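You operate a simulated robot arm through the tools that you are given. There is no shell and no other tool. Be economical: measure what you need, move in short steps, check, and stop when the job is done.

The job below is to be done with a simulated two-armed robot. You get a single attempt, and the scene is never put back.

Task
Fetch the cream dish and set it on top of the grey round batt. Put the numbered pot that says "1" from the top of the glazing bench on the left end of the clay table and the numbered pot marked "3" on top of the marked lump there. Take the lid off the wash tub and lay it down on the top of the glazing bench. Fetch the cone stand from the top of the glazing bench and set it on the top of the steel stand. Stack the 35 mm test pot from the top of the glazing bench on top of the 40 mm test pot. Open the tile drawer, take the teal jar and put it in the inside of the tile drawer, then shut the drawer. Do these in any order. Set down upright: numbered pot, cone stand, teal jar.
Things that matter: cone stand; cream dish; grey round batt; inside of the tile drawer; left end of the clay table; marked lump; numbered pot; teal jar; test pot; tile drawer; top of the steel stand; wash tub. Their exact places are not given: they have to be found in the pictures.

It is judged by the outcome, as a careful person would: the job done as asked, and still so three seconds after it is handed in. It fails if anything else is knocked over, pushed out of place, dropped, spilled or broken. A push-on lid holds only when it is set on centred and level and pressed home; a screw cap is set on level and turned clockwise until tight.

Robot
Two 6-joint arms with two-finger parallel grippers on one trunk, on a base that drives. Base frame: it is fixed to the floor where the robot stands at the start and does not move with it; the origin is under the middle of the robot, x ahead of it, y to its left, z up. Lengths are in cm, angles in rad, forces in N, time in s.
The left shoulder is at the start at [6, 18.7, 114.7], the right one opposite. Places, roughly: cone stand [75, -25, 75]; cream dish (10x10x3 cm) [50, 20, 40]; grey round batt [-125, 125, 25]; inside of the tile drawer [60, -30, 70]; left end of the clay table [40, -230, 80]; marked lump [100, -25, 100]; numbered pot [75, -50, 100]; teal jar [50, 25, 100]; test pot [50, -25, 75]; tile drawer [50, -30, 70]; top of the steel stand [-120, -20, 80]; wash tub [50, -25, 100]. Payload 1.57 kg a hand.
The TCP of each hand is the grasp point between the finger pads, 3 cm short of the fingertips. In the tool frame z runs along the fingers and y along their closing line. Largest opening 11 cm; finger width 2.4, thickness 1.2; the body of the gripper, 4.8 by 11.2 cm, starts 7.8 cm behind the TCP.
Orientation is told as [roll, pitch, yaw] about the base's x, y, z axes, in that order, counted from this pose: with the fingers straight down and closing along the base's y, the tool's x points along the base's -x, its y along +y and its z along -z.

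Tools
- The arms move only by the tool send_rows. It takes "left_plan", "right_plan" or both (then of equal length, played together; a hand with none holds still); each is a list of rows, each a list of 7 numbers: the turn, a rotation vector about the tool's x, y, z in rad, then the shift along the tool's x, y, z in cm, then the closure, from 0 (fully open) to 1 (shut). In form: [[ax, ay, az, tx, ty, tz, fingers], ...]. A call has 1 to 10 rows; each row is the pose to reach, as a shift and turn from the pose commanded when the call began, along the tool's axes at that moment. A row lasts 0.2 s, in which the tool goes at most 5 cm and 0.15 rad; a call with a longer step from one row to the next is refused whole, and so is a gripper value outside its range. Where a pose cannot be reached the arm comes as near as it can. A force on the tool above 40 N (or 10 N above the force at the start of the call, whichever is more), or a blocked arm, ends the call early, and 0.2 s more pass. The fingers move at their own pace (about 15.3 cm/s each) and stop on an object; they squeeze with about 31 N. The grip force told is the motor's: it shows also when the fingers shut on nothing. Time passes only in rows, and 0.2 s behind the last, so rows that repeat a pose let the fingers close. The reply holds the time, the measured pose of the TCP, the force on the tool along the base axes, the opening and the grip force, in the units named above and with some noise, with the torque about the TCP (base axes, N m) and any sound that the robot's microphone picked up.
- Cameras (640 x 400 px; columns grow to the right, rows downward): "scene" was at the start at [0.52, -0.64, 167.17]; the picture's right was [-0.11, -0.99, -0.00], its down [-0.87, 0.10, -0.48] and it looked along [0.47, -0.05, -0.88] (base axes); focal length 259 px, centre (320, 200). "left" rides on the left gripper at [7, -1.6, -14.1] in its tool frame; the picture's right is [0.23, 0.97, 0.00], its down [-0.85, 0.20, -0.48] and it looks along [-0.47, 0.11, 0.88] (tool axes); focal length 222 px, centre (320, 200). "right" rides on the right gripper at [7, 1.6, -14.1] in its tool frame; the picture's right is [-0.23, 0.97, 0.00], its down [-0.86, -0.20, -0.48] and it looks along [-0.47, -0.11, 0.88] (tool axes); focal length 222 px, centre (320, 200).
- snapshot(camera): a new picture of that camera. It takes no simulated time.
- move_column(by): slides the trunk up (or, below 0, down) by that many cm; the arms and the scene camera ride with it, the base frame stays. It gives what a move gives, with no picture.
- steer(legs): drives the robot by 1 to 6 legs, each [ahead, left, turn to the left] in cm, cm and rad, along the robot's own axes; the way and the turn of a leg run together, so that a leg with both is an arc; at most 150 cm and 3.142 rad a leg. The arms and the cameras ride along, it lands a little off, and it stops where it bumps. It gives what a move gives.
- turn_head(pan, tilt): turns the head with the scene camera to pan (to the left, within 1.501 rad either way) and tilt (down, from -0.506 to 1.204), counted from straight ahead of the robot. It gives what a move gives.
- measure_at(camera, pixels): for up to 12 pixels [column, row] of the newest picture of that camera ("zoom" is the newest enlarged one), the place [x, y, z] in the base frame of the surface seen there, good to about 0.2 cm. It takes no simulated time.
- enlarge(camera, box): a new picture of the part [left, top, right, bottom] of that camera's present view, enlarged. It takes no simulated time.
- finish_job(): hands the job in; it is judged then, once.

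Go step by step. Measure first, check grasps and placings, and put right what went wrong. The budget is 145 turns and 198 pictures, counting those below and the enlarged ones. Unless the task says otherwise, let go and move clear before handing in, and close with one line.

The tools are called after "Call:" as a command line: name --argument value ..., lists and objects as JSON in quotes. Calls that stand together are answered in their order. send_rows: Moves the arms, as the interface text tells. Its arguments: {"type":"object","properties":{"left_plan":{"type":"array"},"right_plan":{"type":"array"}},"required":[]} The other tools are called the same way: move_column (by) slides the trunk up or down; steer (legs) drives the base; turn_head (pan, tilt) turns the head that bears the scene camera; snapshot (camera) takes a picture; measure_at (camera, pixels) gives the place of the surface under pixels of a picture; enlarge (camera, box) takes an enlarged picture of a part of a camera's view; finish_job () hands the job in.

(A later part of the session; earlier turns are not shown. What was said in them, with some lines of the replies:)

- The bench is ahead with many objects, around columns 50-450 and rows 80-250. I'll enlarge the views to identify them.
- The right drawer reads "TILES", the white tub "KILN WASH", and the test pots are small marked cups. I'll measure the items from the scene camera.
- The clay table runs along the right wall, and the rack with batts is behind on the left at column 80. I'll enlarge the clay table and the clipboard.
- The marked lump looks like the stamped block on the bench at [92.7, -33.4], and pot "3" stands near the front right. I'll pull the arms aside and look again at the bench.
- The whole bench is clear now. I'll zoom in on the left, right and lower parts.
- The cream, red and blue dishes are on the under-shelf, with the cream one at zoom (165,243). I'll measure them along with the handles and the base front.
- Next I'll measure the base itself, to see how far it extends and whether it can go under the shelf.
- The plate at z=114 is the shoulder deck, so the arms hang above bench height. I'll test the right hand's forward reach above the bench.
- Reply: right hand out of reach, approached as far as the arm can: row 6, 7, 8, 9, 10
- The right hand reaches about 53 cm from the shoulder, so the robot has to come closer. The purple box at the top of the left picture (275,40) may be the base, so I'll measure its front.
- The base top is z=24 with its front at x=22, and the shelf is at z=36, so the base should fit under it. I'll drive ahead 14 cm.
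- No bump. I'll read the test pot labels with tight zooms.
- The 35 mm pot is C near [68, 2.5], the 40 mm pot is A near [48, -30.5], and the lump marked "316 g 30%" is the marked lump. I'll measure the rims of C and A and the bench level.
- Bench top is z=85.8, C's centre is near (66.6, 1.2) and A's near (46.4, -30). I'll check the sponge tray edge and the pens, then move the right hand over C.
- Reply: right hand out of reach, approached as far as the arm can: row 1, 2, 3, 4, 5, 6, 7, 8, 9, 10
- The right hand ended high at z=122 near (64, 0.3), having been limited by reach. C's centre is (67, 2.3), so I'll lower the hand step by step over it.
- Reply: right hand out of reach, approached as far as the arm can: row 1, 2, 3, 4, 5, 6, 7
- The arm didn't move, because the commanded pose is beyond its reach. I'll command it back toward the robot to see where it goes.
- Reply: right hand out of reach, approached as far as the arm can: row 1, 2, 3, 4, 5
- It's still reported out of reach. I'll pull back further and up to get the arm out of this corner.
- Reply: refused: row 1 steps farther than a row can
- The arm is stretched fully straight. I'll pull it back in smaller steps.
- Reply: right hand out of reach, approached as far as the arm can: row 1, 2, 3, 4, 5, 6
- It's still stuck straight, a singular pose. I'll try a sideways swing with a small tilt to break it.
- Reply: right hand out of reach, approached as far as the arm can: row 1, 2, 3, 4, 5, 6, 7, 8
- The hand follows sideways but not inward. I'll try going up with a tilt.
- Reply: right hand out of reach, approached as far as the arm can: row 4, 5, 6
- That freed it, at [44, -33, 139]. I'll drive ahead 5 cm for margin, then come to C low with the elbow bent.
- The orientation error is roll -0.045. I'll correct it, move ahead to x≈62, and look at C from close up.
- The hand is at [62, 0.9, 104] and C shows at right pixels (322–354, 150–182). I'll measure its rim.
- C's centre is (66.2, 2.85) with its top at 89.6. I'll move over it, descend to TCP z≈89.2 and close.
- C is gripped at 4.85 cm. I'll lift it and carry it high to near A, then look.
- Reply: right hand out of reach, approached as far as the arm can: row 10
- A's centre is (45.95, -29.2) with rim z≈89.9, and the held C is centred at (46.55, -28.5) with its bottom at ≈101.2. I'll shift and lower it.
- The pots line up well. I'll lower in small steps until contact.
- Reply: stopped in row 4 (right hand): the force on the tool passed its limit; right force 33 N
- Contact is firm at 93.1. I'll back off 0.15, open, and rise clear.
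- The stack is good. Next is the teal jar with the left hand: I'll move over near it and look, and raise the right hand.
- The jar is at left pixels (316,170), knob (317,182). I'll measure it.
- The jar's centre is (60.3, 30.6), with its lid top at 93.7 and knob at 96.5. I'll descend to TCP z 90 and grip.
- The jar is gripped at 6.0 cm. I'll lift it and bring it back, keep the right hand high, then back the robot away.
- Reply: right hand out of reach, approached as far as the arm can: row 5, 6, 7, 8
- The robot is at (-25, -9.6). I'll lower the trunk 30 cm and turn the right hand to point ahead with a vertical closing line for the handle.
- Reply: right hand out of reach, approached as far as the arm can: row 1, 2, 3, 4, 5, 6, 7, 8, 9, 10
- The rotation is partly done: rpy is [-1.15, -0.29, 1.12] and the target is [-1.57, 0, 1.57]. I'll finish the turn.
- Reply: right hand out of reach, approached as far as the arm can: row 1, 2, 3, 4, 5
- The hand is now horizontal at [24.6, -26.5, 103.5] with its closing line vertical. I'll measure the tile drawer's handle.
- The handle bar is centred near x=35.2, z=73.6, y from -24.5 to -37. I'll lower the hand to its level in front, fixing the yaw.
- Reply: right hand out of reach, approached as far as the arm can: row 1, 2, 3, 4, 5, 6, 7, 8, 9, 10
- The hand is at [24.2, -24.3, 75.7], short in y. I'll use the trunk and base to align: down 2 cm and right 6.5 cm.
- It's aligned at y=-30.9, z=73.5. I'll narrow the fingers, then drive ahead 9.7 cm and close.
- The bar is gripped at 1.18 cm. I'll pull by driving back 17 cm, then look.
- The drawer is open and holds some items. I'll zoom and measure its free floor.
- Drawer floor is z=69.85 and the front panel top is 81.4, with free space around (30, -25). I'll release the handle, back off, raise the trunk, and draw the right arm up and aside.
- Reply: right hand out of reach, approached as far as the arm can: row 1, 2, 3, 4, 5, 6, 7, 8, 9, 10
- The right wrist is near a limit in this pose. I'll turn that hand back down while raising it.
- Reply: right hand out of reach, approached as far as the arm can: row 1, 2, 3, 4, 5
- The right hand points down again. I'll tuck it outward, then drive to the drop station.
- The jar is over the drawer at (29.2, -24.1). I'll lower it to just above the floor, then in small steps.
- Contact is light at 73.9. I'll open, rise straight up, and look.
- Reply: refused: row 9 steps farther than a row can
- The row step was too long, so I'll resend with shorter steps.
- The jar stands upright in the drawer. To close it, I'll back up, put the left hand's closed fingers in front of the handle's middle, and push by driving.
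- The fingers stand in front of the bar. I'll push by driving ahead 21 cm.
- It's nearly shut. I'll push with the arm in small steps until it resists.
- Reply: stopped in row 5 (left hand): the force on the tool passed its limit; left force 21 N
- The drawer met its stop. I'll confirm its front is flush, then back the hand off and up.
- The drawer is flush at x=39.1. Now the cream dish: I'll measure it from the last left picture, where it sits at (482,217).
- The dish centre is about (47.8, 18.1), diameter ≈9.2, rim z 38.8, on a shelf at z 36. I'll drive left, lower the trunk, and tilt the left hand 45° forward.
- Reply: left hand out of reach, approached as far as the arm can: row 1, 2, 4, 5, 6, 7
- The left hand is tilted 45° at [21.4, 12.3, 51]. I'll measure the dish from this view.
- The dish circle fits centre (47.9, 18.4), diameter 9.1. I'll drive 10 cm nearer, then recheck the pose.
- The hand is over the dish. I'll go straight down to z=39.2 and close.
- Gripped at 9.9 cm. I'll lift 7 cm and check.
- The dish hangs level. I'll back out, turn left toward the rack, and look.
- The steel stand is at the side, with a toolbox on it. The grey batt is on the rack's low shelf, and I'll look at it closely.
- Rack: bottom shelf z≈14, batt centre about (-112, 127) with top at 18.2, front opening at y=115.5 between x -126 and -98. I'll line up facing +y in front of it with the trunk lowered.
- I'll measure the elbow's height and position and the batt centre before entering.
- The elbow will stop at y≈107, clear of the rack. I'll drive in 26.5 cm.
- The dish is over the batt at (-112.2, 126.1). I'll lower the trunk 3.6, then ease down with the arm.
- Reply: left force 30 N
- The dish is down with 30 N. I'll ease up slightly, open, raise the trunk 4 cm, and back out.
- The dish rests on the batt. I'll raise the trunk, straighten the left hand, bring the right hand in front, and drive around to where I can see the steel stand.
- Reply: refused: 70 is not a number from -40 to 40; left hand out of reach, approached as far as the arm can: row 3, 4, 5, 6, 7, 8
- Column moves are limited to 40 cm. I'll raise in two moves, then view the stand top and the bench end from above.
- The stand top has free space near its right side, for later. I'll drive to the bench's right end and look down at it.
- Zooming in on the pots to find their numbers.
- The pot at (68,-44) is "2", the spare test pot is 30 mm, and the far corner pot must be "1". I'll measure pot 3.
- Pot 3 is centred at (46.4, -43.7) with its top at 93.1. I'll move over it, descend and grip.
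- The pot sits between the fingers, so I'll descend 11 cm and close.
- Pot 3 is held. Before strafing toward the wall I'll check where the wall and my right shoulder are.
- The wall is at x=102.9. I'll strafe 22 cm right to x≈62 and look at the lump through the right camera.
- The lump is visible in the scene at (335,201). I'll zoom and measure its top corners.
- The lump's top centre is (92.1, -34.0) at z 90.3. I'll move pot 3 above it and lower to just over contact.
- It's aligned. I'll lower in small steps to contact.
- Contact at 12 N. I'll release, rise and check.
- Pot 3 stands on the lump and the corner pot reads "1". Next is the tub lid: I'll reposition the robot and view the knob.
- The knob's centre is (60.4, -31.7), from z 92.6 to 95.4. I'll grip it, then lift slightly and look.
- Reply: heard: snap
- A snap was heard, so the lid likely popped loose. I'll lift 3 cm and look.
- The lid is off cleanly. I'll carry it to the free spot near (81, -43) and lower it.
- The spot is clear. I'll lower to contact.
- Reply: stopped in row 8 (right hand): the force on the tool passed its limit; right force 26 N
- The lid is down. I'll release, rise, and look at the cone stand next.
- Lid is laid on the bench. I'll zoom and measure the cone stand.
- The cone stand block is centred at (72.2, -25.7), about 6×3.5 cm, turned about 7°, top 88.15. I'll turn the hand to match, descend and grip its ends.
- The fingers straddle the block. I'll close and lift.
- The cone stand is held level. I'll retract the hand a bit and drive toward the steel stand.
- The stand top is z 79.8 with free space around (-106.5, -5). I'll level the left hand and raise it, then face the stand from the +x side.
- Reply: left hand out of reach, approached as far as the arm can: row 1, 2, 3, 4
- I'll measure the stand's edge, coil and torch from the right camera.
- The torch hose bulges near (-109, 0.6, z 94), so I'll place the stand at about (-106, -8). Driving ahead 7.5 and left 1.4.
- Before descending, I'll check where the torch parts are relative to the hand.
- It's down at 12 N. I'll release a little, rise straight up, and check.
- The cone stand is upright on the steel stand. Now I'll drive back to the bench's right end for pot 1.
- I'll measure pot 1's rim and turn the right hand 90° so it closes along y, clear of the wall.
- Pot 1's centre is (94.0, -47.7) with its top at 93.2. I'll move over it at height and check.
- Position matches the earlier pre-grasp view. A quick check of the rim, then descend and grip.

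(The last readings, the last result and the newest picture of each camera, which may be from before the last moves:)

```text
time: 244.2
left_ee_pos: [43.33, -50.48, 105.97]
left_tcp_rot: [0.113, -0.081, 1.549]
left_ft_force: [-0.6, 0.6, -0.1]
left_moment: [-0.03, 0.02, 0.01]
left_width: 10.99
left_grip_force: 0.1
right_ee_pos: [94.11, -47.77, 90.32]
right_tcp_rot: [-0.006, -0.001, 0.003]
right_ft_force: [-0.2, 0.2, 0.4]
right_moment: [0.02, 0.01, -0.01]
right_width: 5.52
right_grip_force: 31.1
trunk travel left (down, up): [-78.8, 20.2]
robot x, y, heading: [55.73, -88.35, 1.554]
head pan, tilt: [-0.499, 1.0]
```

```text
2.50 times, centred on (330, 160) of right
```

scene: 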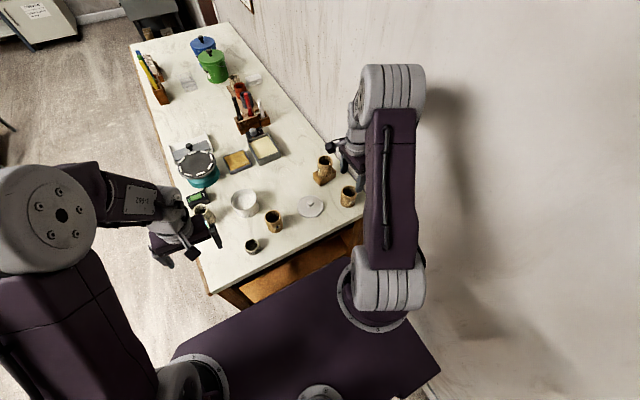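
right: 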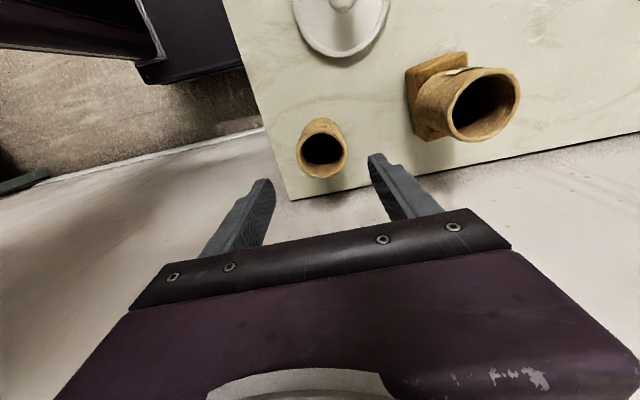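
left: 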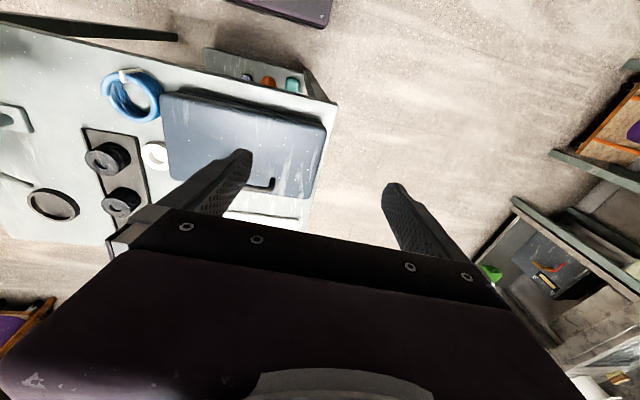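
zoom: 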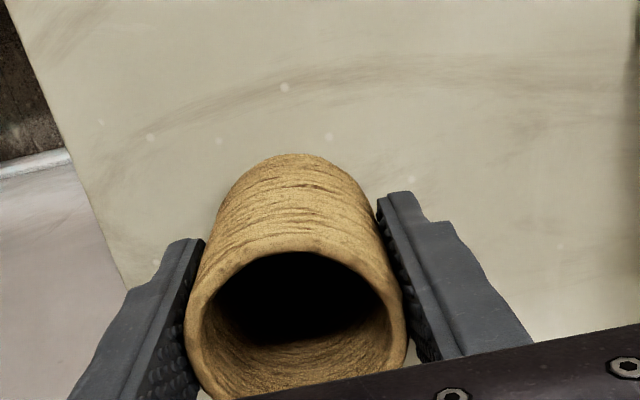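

Pot 1 is gripped. I'll lift it, draw it in, retreat, and turn around to face the clay table.

Call:
send_rows --right_plan '[[0, 0, 0, 0, 0, -4, 0.75], [0, 0, 0, 0, 0, -8, 0.75], [0, 0, 0, 0, 0, -12, 0.75], [0, 0, 0, 0, 0, -16, 0.75], [0, 0, 0, 3, 0, -19, 0.75], [0, 0, 0, 7, 0, -19, 0.75], [0, 0, 0, 11, 0, -19, 0.75], [0, 0, 0, 15, 0, -19, 0.75], [0, 0, 0, 18, 0, -19, 0.75]]'

Call:
steer --legs '[[-18, 0, 0], [0, 48, 0], [0, 0, 3.1]]'

Call:
turn_head --pan 0 --tilt 0.7

Call:
snapshot --camera "scene"

```text
time: 246.2
left_ee_pos: [43.28, -50.55, 105.97]
left_tcp_rot: [0.111, -0.08, 1.551]
left_ft_force: [-0.6, 0.8, 0.6]
left_moment: [0.01, 0.0, 0.02]
left_width: 11.02
left_grip_force: 0.0
right_ee_pos: [75.83, -47.71, 109.27]
right_tcp_rot: [-0.005, -0.001, 0.003]
right_ft_force: [-0.7, -0.3, -1.2]
right_moment: [0.01, -0.02, 0.0]
right_width: 5.56
right_grip_force: 30.9
trunk travel left (down, up): [-78.8, 20.2]
robot x, y, heading: [55.79, -88.37, 1.555]
head pan, tilt: [-0.499, 1.0]
```

```text
time: 257.4
left_ee_pos: [18.92, -143.22, 105.95]
left_tcp_rot: [0.112, -0.08, -1.632]
left_ft_force: [-0.4, 0.2, 0.3]
left_moment: [-0.01, -0.02, -0.02]
left_width: 11.0
left_grip_force: 0.1
right_ee_pos: [-13.83, -144.77, 109.14]
right_tcp_rot: [-0.008, -0.002, 3.105]
right_ft_force: [0.3, 0.0, -1.7]
right_moment: [0.0, 0.01, 0.0]
right_width: 5.52
right_grip_force: 30.9
trunk travel left (down, up): [-78.8, 20.2]
robot x, y, heading: [8.11, -105.27, -1.629]
head pan, tilt: [-0.499, 1.0]
```

```text
time: 258.3
left_ee_pos: [19.09, -143.39, 106.05]
left_tcp_rot: [0.112, -0.078, -1.631]
left_ft_force: [0.1, 0.4, 0.2]
left_moment: [0.02, -0.01, 0.02]
left_width: 10.99
left_grip_force: 0.0
right_ee_pos: [-13.89, -144.79, 109.2]
right_tcp_rot: [-0.006, 0.0, 3.105]
right_ft_force: [-0.6, 0.4, -0.4]
right_moment: [-0.02, 0.02, 0.01]
right_width: 5.55
right_grip_force: 30.6
trunk travel left (down, up): [-78.8, 20.2]
robot x, y, heading: [7.92, -105.03, -1.633]
head pan, tilt: [0.0, 0.7]
```

```text
50 pictures are left
```

scene: 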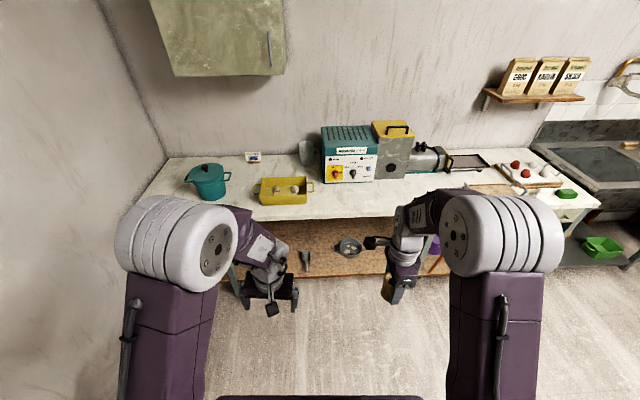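

The clay table's left end is at columns 145–260, holding a teal pot and a yellow tray. I'll measure the free space there.

Call:
enlarge --camera "scene" --box '[120, 140, 330, 240]'

Call:
measure_at --camera "scene" --pixels '[[238, 190], [240, 175], [240, 200], [208, 180], [230, 180], [255, 192], [265, 205], [170, 190], [300, 205], [190, 195], [175, 170], [520, 180]]'

```text
3.05 times, centred on (225, 190) of scene
```

zoom: 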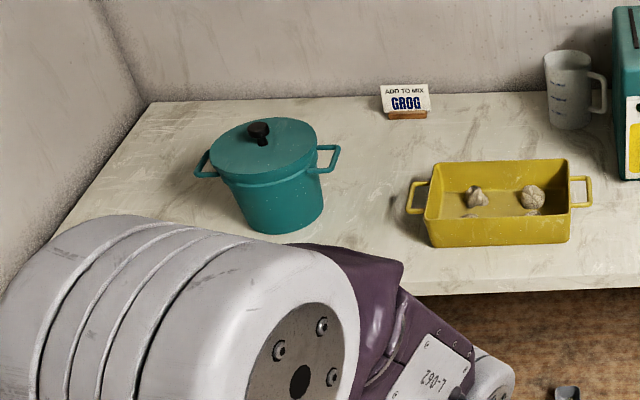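

```text
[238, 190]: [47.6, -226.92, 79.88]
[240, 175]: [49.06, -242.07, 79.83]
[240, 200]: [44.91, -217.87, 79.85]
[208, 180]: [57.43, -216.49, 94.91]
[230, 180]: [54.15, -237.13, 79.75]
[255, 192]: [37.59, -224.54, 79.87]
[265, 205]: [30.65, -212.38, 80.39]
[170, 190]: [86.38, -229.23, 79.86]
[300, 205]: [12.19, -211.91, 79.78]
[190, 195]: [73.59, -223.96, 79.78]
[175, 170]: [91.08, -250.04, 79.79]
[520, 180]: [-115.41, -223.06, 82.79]
```

The gap near (46, -223) is close to the stated left-end spot. I'll measure the pot's and tray's facing edges.

Call:
measure_at --camera "zoom" --pixels '[[337, 155], [322, 170], [320, 215], [412, 195], [428, 235], [408, 210], [370, 225], [370, 200], [330, 240], [410, 280]]'

```text
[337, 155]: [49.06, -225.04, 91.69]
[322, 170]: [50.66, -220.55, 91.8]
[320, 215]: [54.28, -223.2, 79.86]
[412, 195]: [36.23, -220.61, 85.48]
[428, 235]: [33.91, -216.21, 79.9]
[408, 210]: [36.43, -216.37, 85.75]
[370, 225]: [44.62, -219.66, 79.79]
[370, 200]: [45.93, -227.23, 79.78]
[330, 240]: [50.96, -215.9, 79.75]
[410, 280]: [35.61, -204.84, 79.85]
```

The gap between the teal pot handle (x 49) and tray handle (x 36) is fine near the front. I'll aim pot 1 for (43.5, -214) and drive over.

Call:
steer --legs '[[0, 0, 0.062], [0, 55, 0], [56, 0, 0]]'

Call:
turn_head --pan -0.2 --tilt 1.0

Call:
snapshot --camera "scene"

Call:
snapshot --camera "right"

```text
time: 264.7
left_ee_pos: [75.77, -198.56, 105.85]
left_tcp_rot: [0.111, -0.081, -1.569]
left_ft_force: [-0.3, -0.4, 0.8]
left_moment: [-0.03, -0.01, 0.01]
left_width: 11.0
left_grip_force: 0.1
right_ee_pos: [43.1, -202.21, 109.18]
right_tcp_rot: [-0.007, -0.003, -3.116]
right_ft_force: [-0.4, -0.2, -1.1]
right_moment: [-0.01, -0.04, 0.01]
right_width: 5.54
right_grip_force: 31.1
trunk travel left (down, up): [-78.8, 20.2]
robot x, y, heading: [62.35, -161.62, -1.562]
head pan, tilt: [0.0, 0.7]
```

```text
time: 265.5
left_ee_pos: [75.87, -198.68, 106.02]
left_tcp_rot: [0.112, -0.081, -1.569]
left_ft_force: [0.0, -0.6, -0.2]
left_moment: [0.01, 0.0, 0.02]
left_width: 11.01
left_grip_force: 0.1
right_ee_pos: [43.27, -202.34, 109.16]
right_tcp_rot: [-0.009, -0.003, -3.115]
right_ft_force: [0.2, -0.2, -0.6]
right_moment: [0.01, -0.01, 0.02]
right_width: 5.52
right_grip_force: 30.6
trunk travel left (down, up): [-78.8, 20.2]
robot x, y, heading: [62.44, -161.41, -1.564]
head pan, tilt: [-0.201, 1.0]
```

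```text
48 pictures are left
```

scene: 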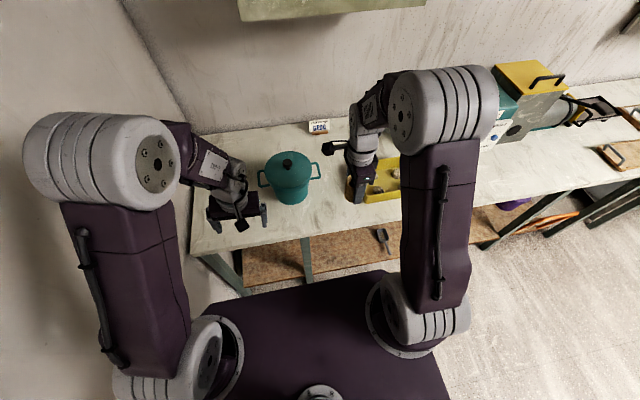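

```text
47 pictures are left
```

right: 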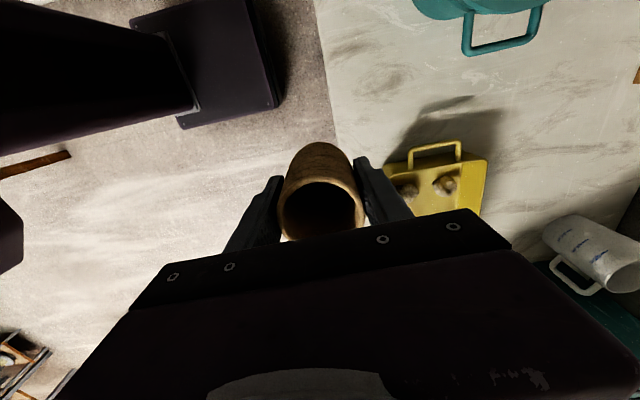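

I'll recheck the obstacle edges from this closer view, then go ahead 11 cm.

Call:
measure_at --camera "right" --pixels '[[470, 52], [535, 40], [413, 155], [455, 145], [388, 195], [345, 100], [440, 90], [325, 80]]'

Call:
steer --legs '[[10.5, 0.5, 0]]'

Call:
send_rows --right_plan '[[0, 0, 0, 0, 0, 4, 0.75], [0, 0, 0, 0, 0, 8, 0.75], [0, 0, 0, 0, 0, 12, 0.75]]'

Call:
snapshot --camera "right"

Call:
enlarge --camera "scene" --box '[240, 110, 420, 240]'

```text
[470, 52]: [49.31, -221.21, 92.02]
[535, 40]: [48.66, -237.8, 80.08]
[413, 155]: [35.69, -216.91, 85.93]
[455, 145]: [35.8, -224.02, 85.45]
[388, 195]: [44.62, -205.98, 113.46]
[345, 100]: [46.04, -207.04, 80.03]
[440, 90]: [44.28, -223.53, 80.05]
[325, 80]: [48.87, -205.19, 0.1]
```

```text
time: 266.7
left_ee_pos: [76.38, -209.03, 105.96]
left_tcp_rot: [0.112, -0.082, -1.569]
left_ft_force: [-0.1, 0.1, 0.1]
left_moment: [0.0, 0.01, -0.03]
left_width: 11.0
left_grip_force: 0.0
right_ee_pos: [43.9, -212.66, 109.11]
right_tcp_rot: [-0.007, -0.002, -3.115]
right_ft_force: [0.8, 0.4, -1.2]
right_moment: [0.03, 0.0, 0.0]
right_width: 5.53
right_grip_force: 31.0
trunk travel left (down, up): [-78.8, 20.2]
robot x, y, heading: [63.31, -171.91, -1.563]
head pan, tilt: [-0.201, 1.0]
```

```text
time: 267.5
left_ee_pos: [76.46, -209.39, 105.92]
left_tcp_rot: [0.113, -0.079, -1.568]
left_ft_force: [0.2, 0.6, 0.9]
left_moment: [0.03, -0.02, 0.01]
left_width: 10.98
left_grip_force: 0.0
right_ee_pos: [43.68, -212.99, 97.0]
right_tcp_rot: [-0.009, -0.002, -3.115]
right_ft_force: [0.2, 0.3, -1.4]
right_moment: [0.02, -0.02, 0.02]
right_width: 5.53
right_grip_force: 32.0
trunk travel left (down, up): [-78.8, 20.2]
robot x, y, heading: [62.99, -172.24, -1.566]
head pan, tilt: [-0.201, 1.0]
```

```text
46 pictures are left
```

right: 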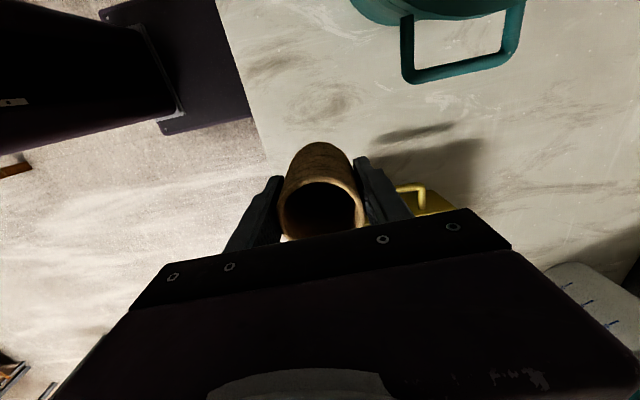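

```text
3.08 times, centred on (330, 175) of scene
```

zoom: 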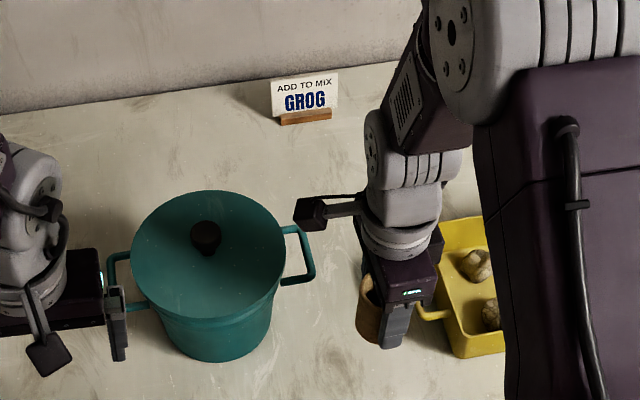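

The camera bracket passes near the teal lid, so I'll shift 1.3 cm away from it while lowering to contact.

Call:
send_rows --right_plan '[[0, 0, 0, -1.3, 0, 2, 0.75], [0, 0, 0, -1.3, 0, 6, 0.75], [0, 0, 0, -1.3, 0, 9.5, 0.75], [0, 0, 0, -1.3, 0, 11.6, 0.75], [0, 0, 0, -1.3, 0, 12.1, 0.75], [0, 0, 0, -1.3, 0, 12.4, 0.75], [0, 0, 0, -1.3, 0, 12.7, 0.75], [0, 0, 0, -1.3, 0, 12.9, 0.75]]'

Call:
enlarge --camera "scene" --box '[240, 110, 420, 240]'

```text
time: 269.3
left_ee_pos: [76.51, -209.15, 105.81]
left_tcp_rot: [0.112, -0.083, -1.567]
left_ft_force: [0.2, 0.1, -0.6]
left_moment: [0.0, 0.0, 0.03]
left_width: 10.99
left_grip_force: 0.1
right_ee_pos: [42.51, -212.71, 84.32]
right_tcp_rot: [-0.005, -0.002, -3.116]
right_ft_force: [-1.6, -0.7, 5.0]
right_moment: [-0.17, 0.07, -0.04]
right_width: 5.54
right_grip_force: 31.1
trunk travel left (down, up): [-78.8, 20.2]
robot x, y, heading: [63.0, -171.72, -1.562]
head pan, tilt: [-0.201, 1.0]
```

```text
3.08 times, centred on (330, 175) of scene
```

zoom: 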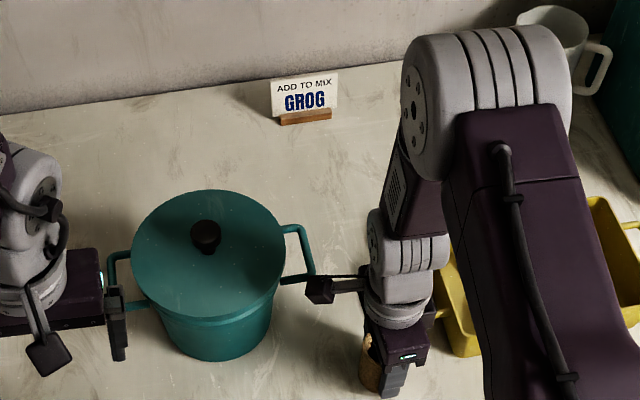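

Pot 1 touches the table. I'll release, rise, and check.

Call:
send_rows --right_plan '[[0, 0, 0, 0, 0, 0, 0.5], [0, 0, 0, 0, 0, 0, 0.3], [0, 0, 0, 0, 0, 0, 0.3], [0, 0, 0, 0, 0, -4, 0.3], [0, 0, 0, 0, 0, -8, 0.3], [0, 0, 0, 0, 0, -12, 0.3], [0, 0, 0, 0, 0, -16, 0.3], [0, 0, 0, 0, 0, -20, 0.3], [0, 0, 0, 0, 0, -24, 0.3]]'

Call:
steer --legs '[[-25, 0, 0]]'

Call:
turn_head --pan -0.2 --tilt 0.8

Call:
enlarge --camera "scene" --box '[200, 100, 480, 260]'

```text
time: 271.3
left_ee_pos: [76.48, -209.13, 105.92]
left_tcp_rot: [0.11, -0.081, -1.567]
left_ft_force: [0.8, 0.5, 0.5]
left_moment: [0.01, 0.02, 0.0]
left_width: 11.0
left_grip_force: 0.0
right_ee_pos: [42.62, -212.8, 108.44]
right_tcp_rot: [-0.008, -0.003, -3.113]
right_ft_force: [-0.1, 0.1, -0.2]
right_moment: [0.0, 0.02, -0.01]
right_width: 7.68
right_grip_force: 0.2
trunk travel left (down, up): [-78.8, 20.2]
robot x, y, heading: [63.26, -171.48, -1.567]
head pan, tilt: [-0.201, 1.0]
```

```text
time: 273.1
left_ee_pos: [76.34, -184.7, 105.86]
left_tcp_rot: [0.111, -0.08, -1.564]
left_ft_force: [0.0, 0.6, 0.6]
left_moment: [0.02, 0.02, 0.0]
left_width: 11.03
left_grip_force: 0.1
right_ee_pos: [42.48, -188.45, 108.27]
right_tcp_rot: [-0.008, -0.002, -3.112]
right_ft_force: [1.3, 0.1, -0.4]
right_moment: [-0.01, 0.03, 0.0]
right_width: 7.71
right_grip_force: 0.0
trunk travel left (down, up): [-78.8, 20.2]
robot x, y, heading: [62.71, -147.1, -1.56]
head pan, tilt: [-0.201, 1.0]
```

```text
time: 273.8
left_ee_pos: [76.33, -184.59, 106.02]
left_tcp_rot: [0.111, -0.082, -1.564]
left_ft_force: [0.2, 0.1, 0.3]
left_moment: [0.0, 0.02, 0.01]
left_width: 11.0
left_grip_force: 0.0
right_ee_pos: [42.5, -188.17, 108.28]
right_tcp_rot: [-0.007, -0.001, -3.114]
right_ft_force: [1.1, -0.3, 0.2]
right_moment: [-0.02, 0.03, 0.01]
right_width: 7.69
right_grip_force: 0.1
trunk travel left (down, up): [-78.8, 20.2]
robot x, y, heading: [62.85, -147.55, -1.559]
head pan, tilt: [-0.201, 0.799]
```

```text
2.29 times, centred on (340, 180) of scene
```

zoom: 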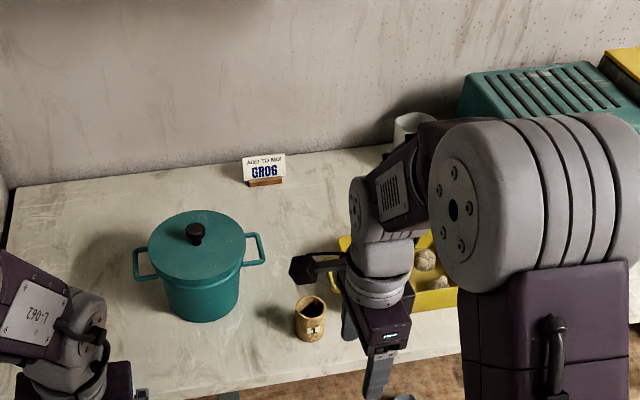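

Pot 1 stands upright on the clay table. One final check of the bench: I'll move clear of the wall, turn, and look.

Call:
steer --legs '[[0, -70, 0], [0, 0, -2.5]]'

Call:
turn_head --pan -0.9 --tilt 0.5

Call:
snapshot --camera "scene"

Call:
enlarge --camera "scene" --box '[180, 80, 480, 280]'

```text
time: 283.6
left_ee_pos: [-42.46, -126.82, 105.97]
left_tcp_rot: [0.112, -0.082, 2.241]
left_ft_force: [-0.5, 0.8, 0.1]
left_moment: [-0.02, -0.01, -0.02]
left_width: 11.01
left_grip_force: 0.1
right_ee_pos: [-17.97, -103.03, 108.45]
right_tcp_rot: [-0.007, -0.002, 0.694]
right_ft_force: [0.4, -0.2, 0.4]
right_moment: [-0.03, 0.01, 0.01]
right_width: 7.71
right_grip_force: 0.0
trunk travel left (down, up): [-78.8, 20.2]
robot x, y, heading: [-8.34, -148.38, 2.243]
head pan, tilt: [-0.201, 0.799]
```

```text
time: 284.6
left_ee_pos: [-42.46, -126.89, 105.91]
left_tcp_rot: [0.113, -0.079, 2.242]
left_ft_force: [-0.8, 0.7, -0.6]
left_moment: [0.01, 0.02, 0.01]
left_width: 11.01
left_grip_force: 0.1
right_ee_pos: [-17.97, -102.97, 108.28]
right_tcp_rot: [-0.008, -0.002, 0.695]
right_ft_force: [0.7, 0.8, 0.3]
right_moment: [0.0, -0.03, 0.03]
right_width: 7.68
right_grip_force: 0.1
trunk travel left (down, up): [-78.8, 20.2]
robot x, y, heading: [-8.29, -147.77, 2.24]
head pan, tilt: [-0.901, 0.499]
```

```text
42 pictures are left
```

scene: 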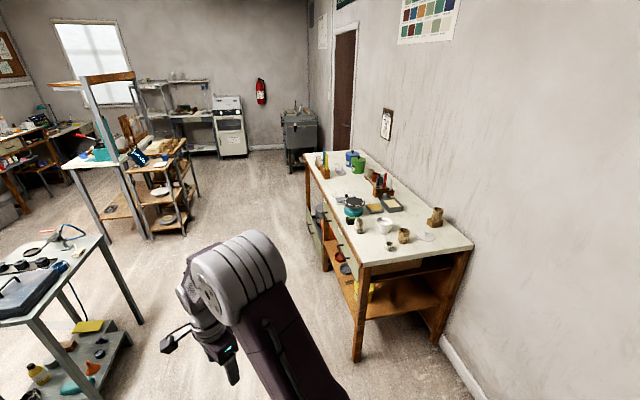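

```text
2.00 times, centred on (330, 180) of scene
```

zoom: 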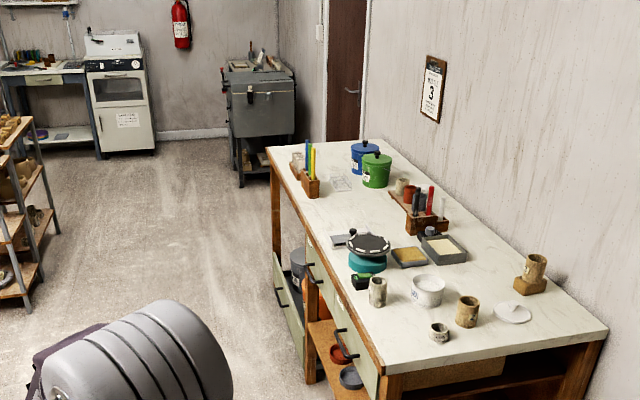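

The bench matches the job: the test pots are stacked, pot 3 is on the lump, the lid is laid down, and both drawers are shut. I'm handing in.

Call:
finish_job

```text
The job is handed in.
```

All parts of the job were done and checked in the pictures, with both hands clear, and it has been handed in.
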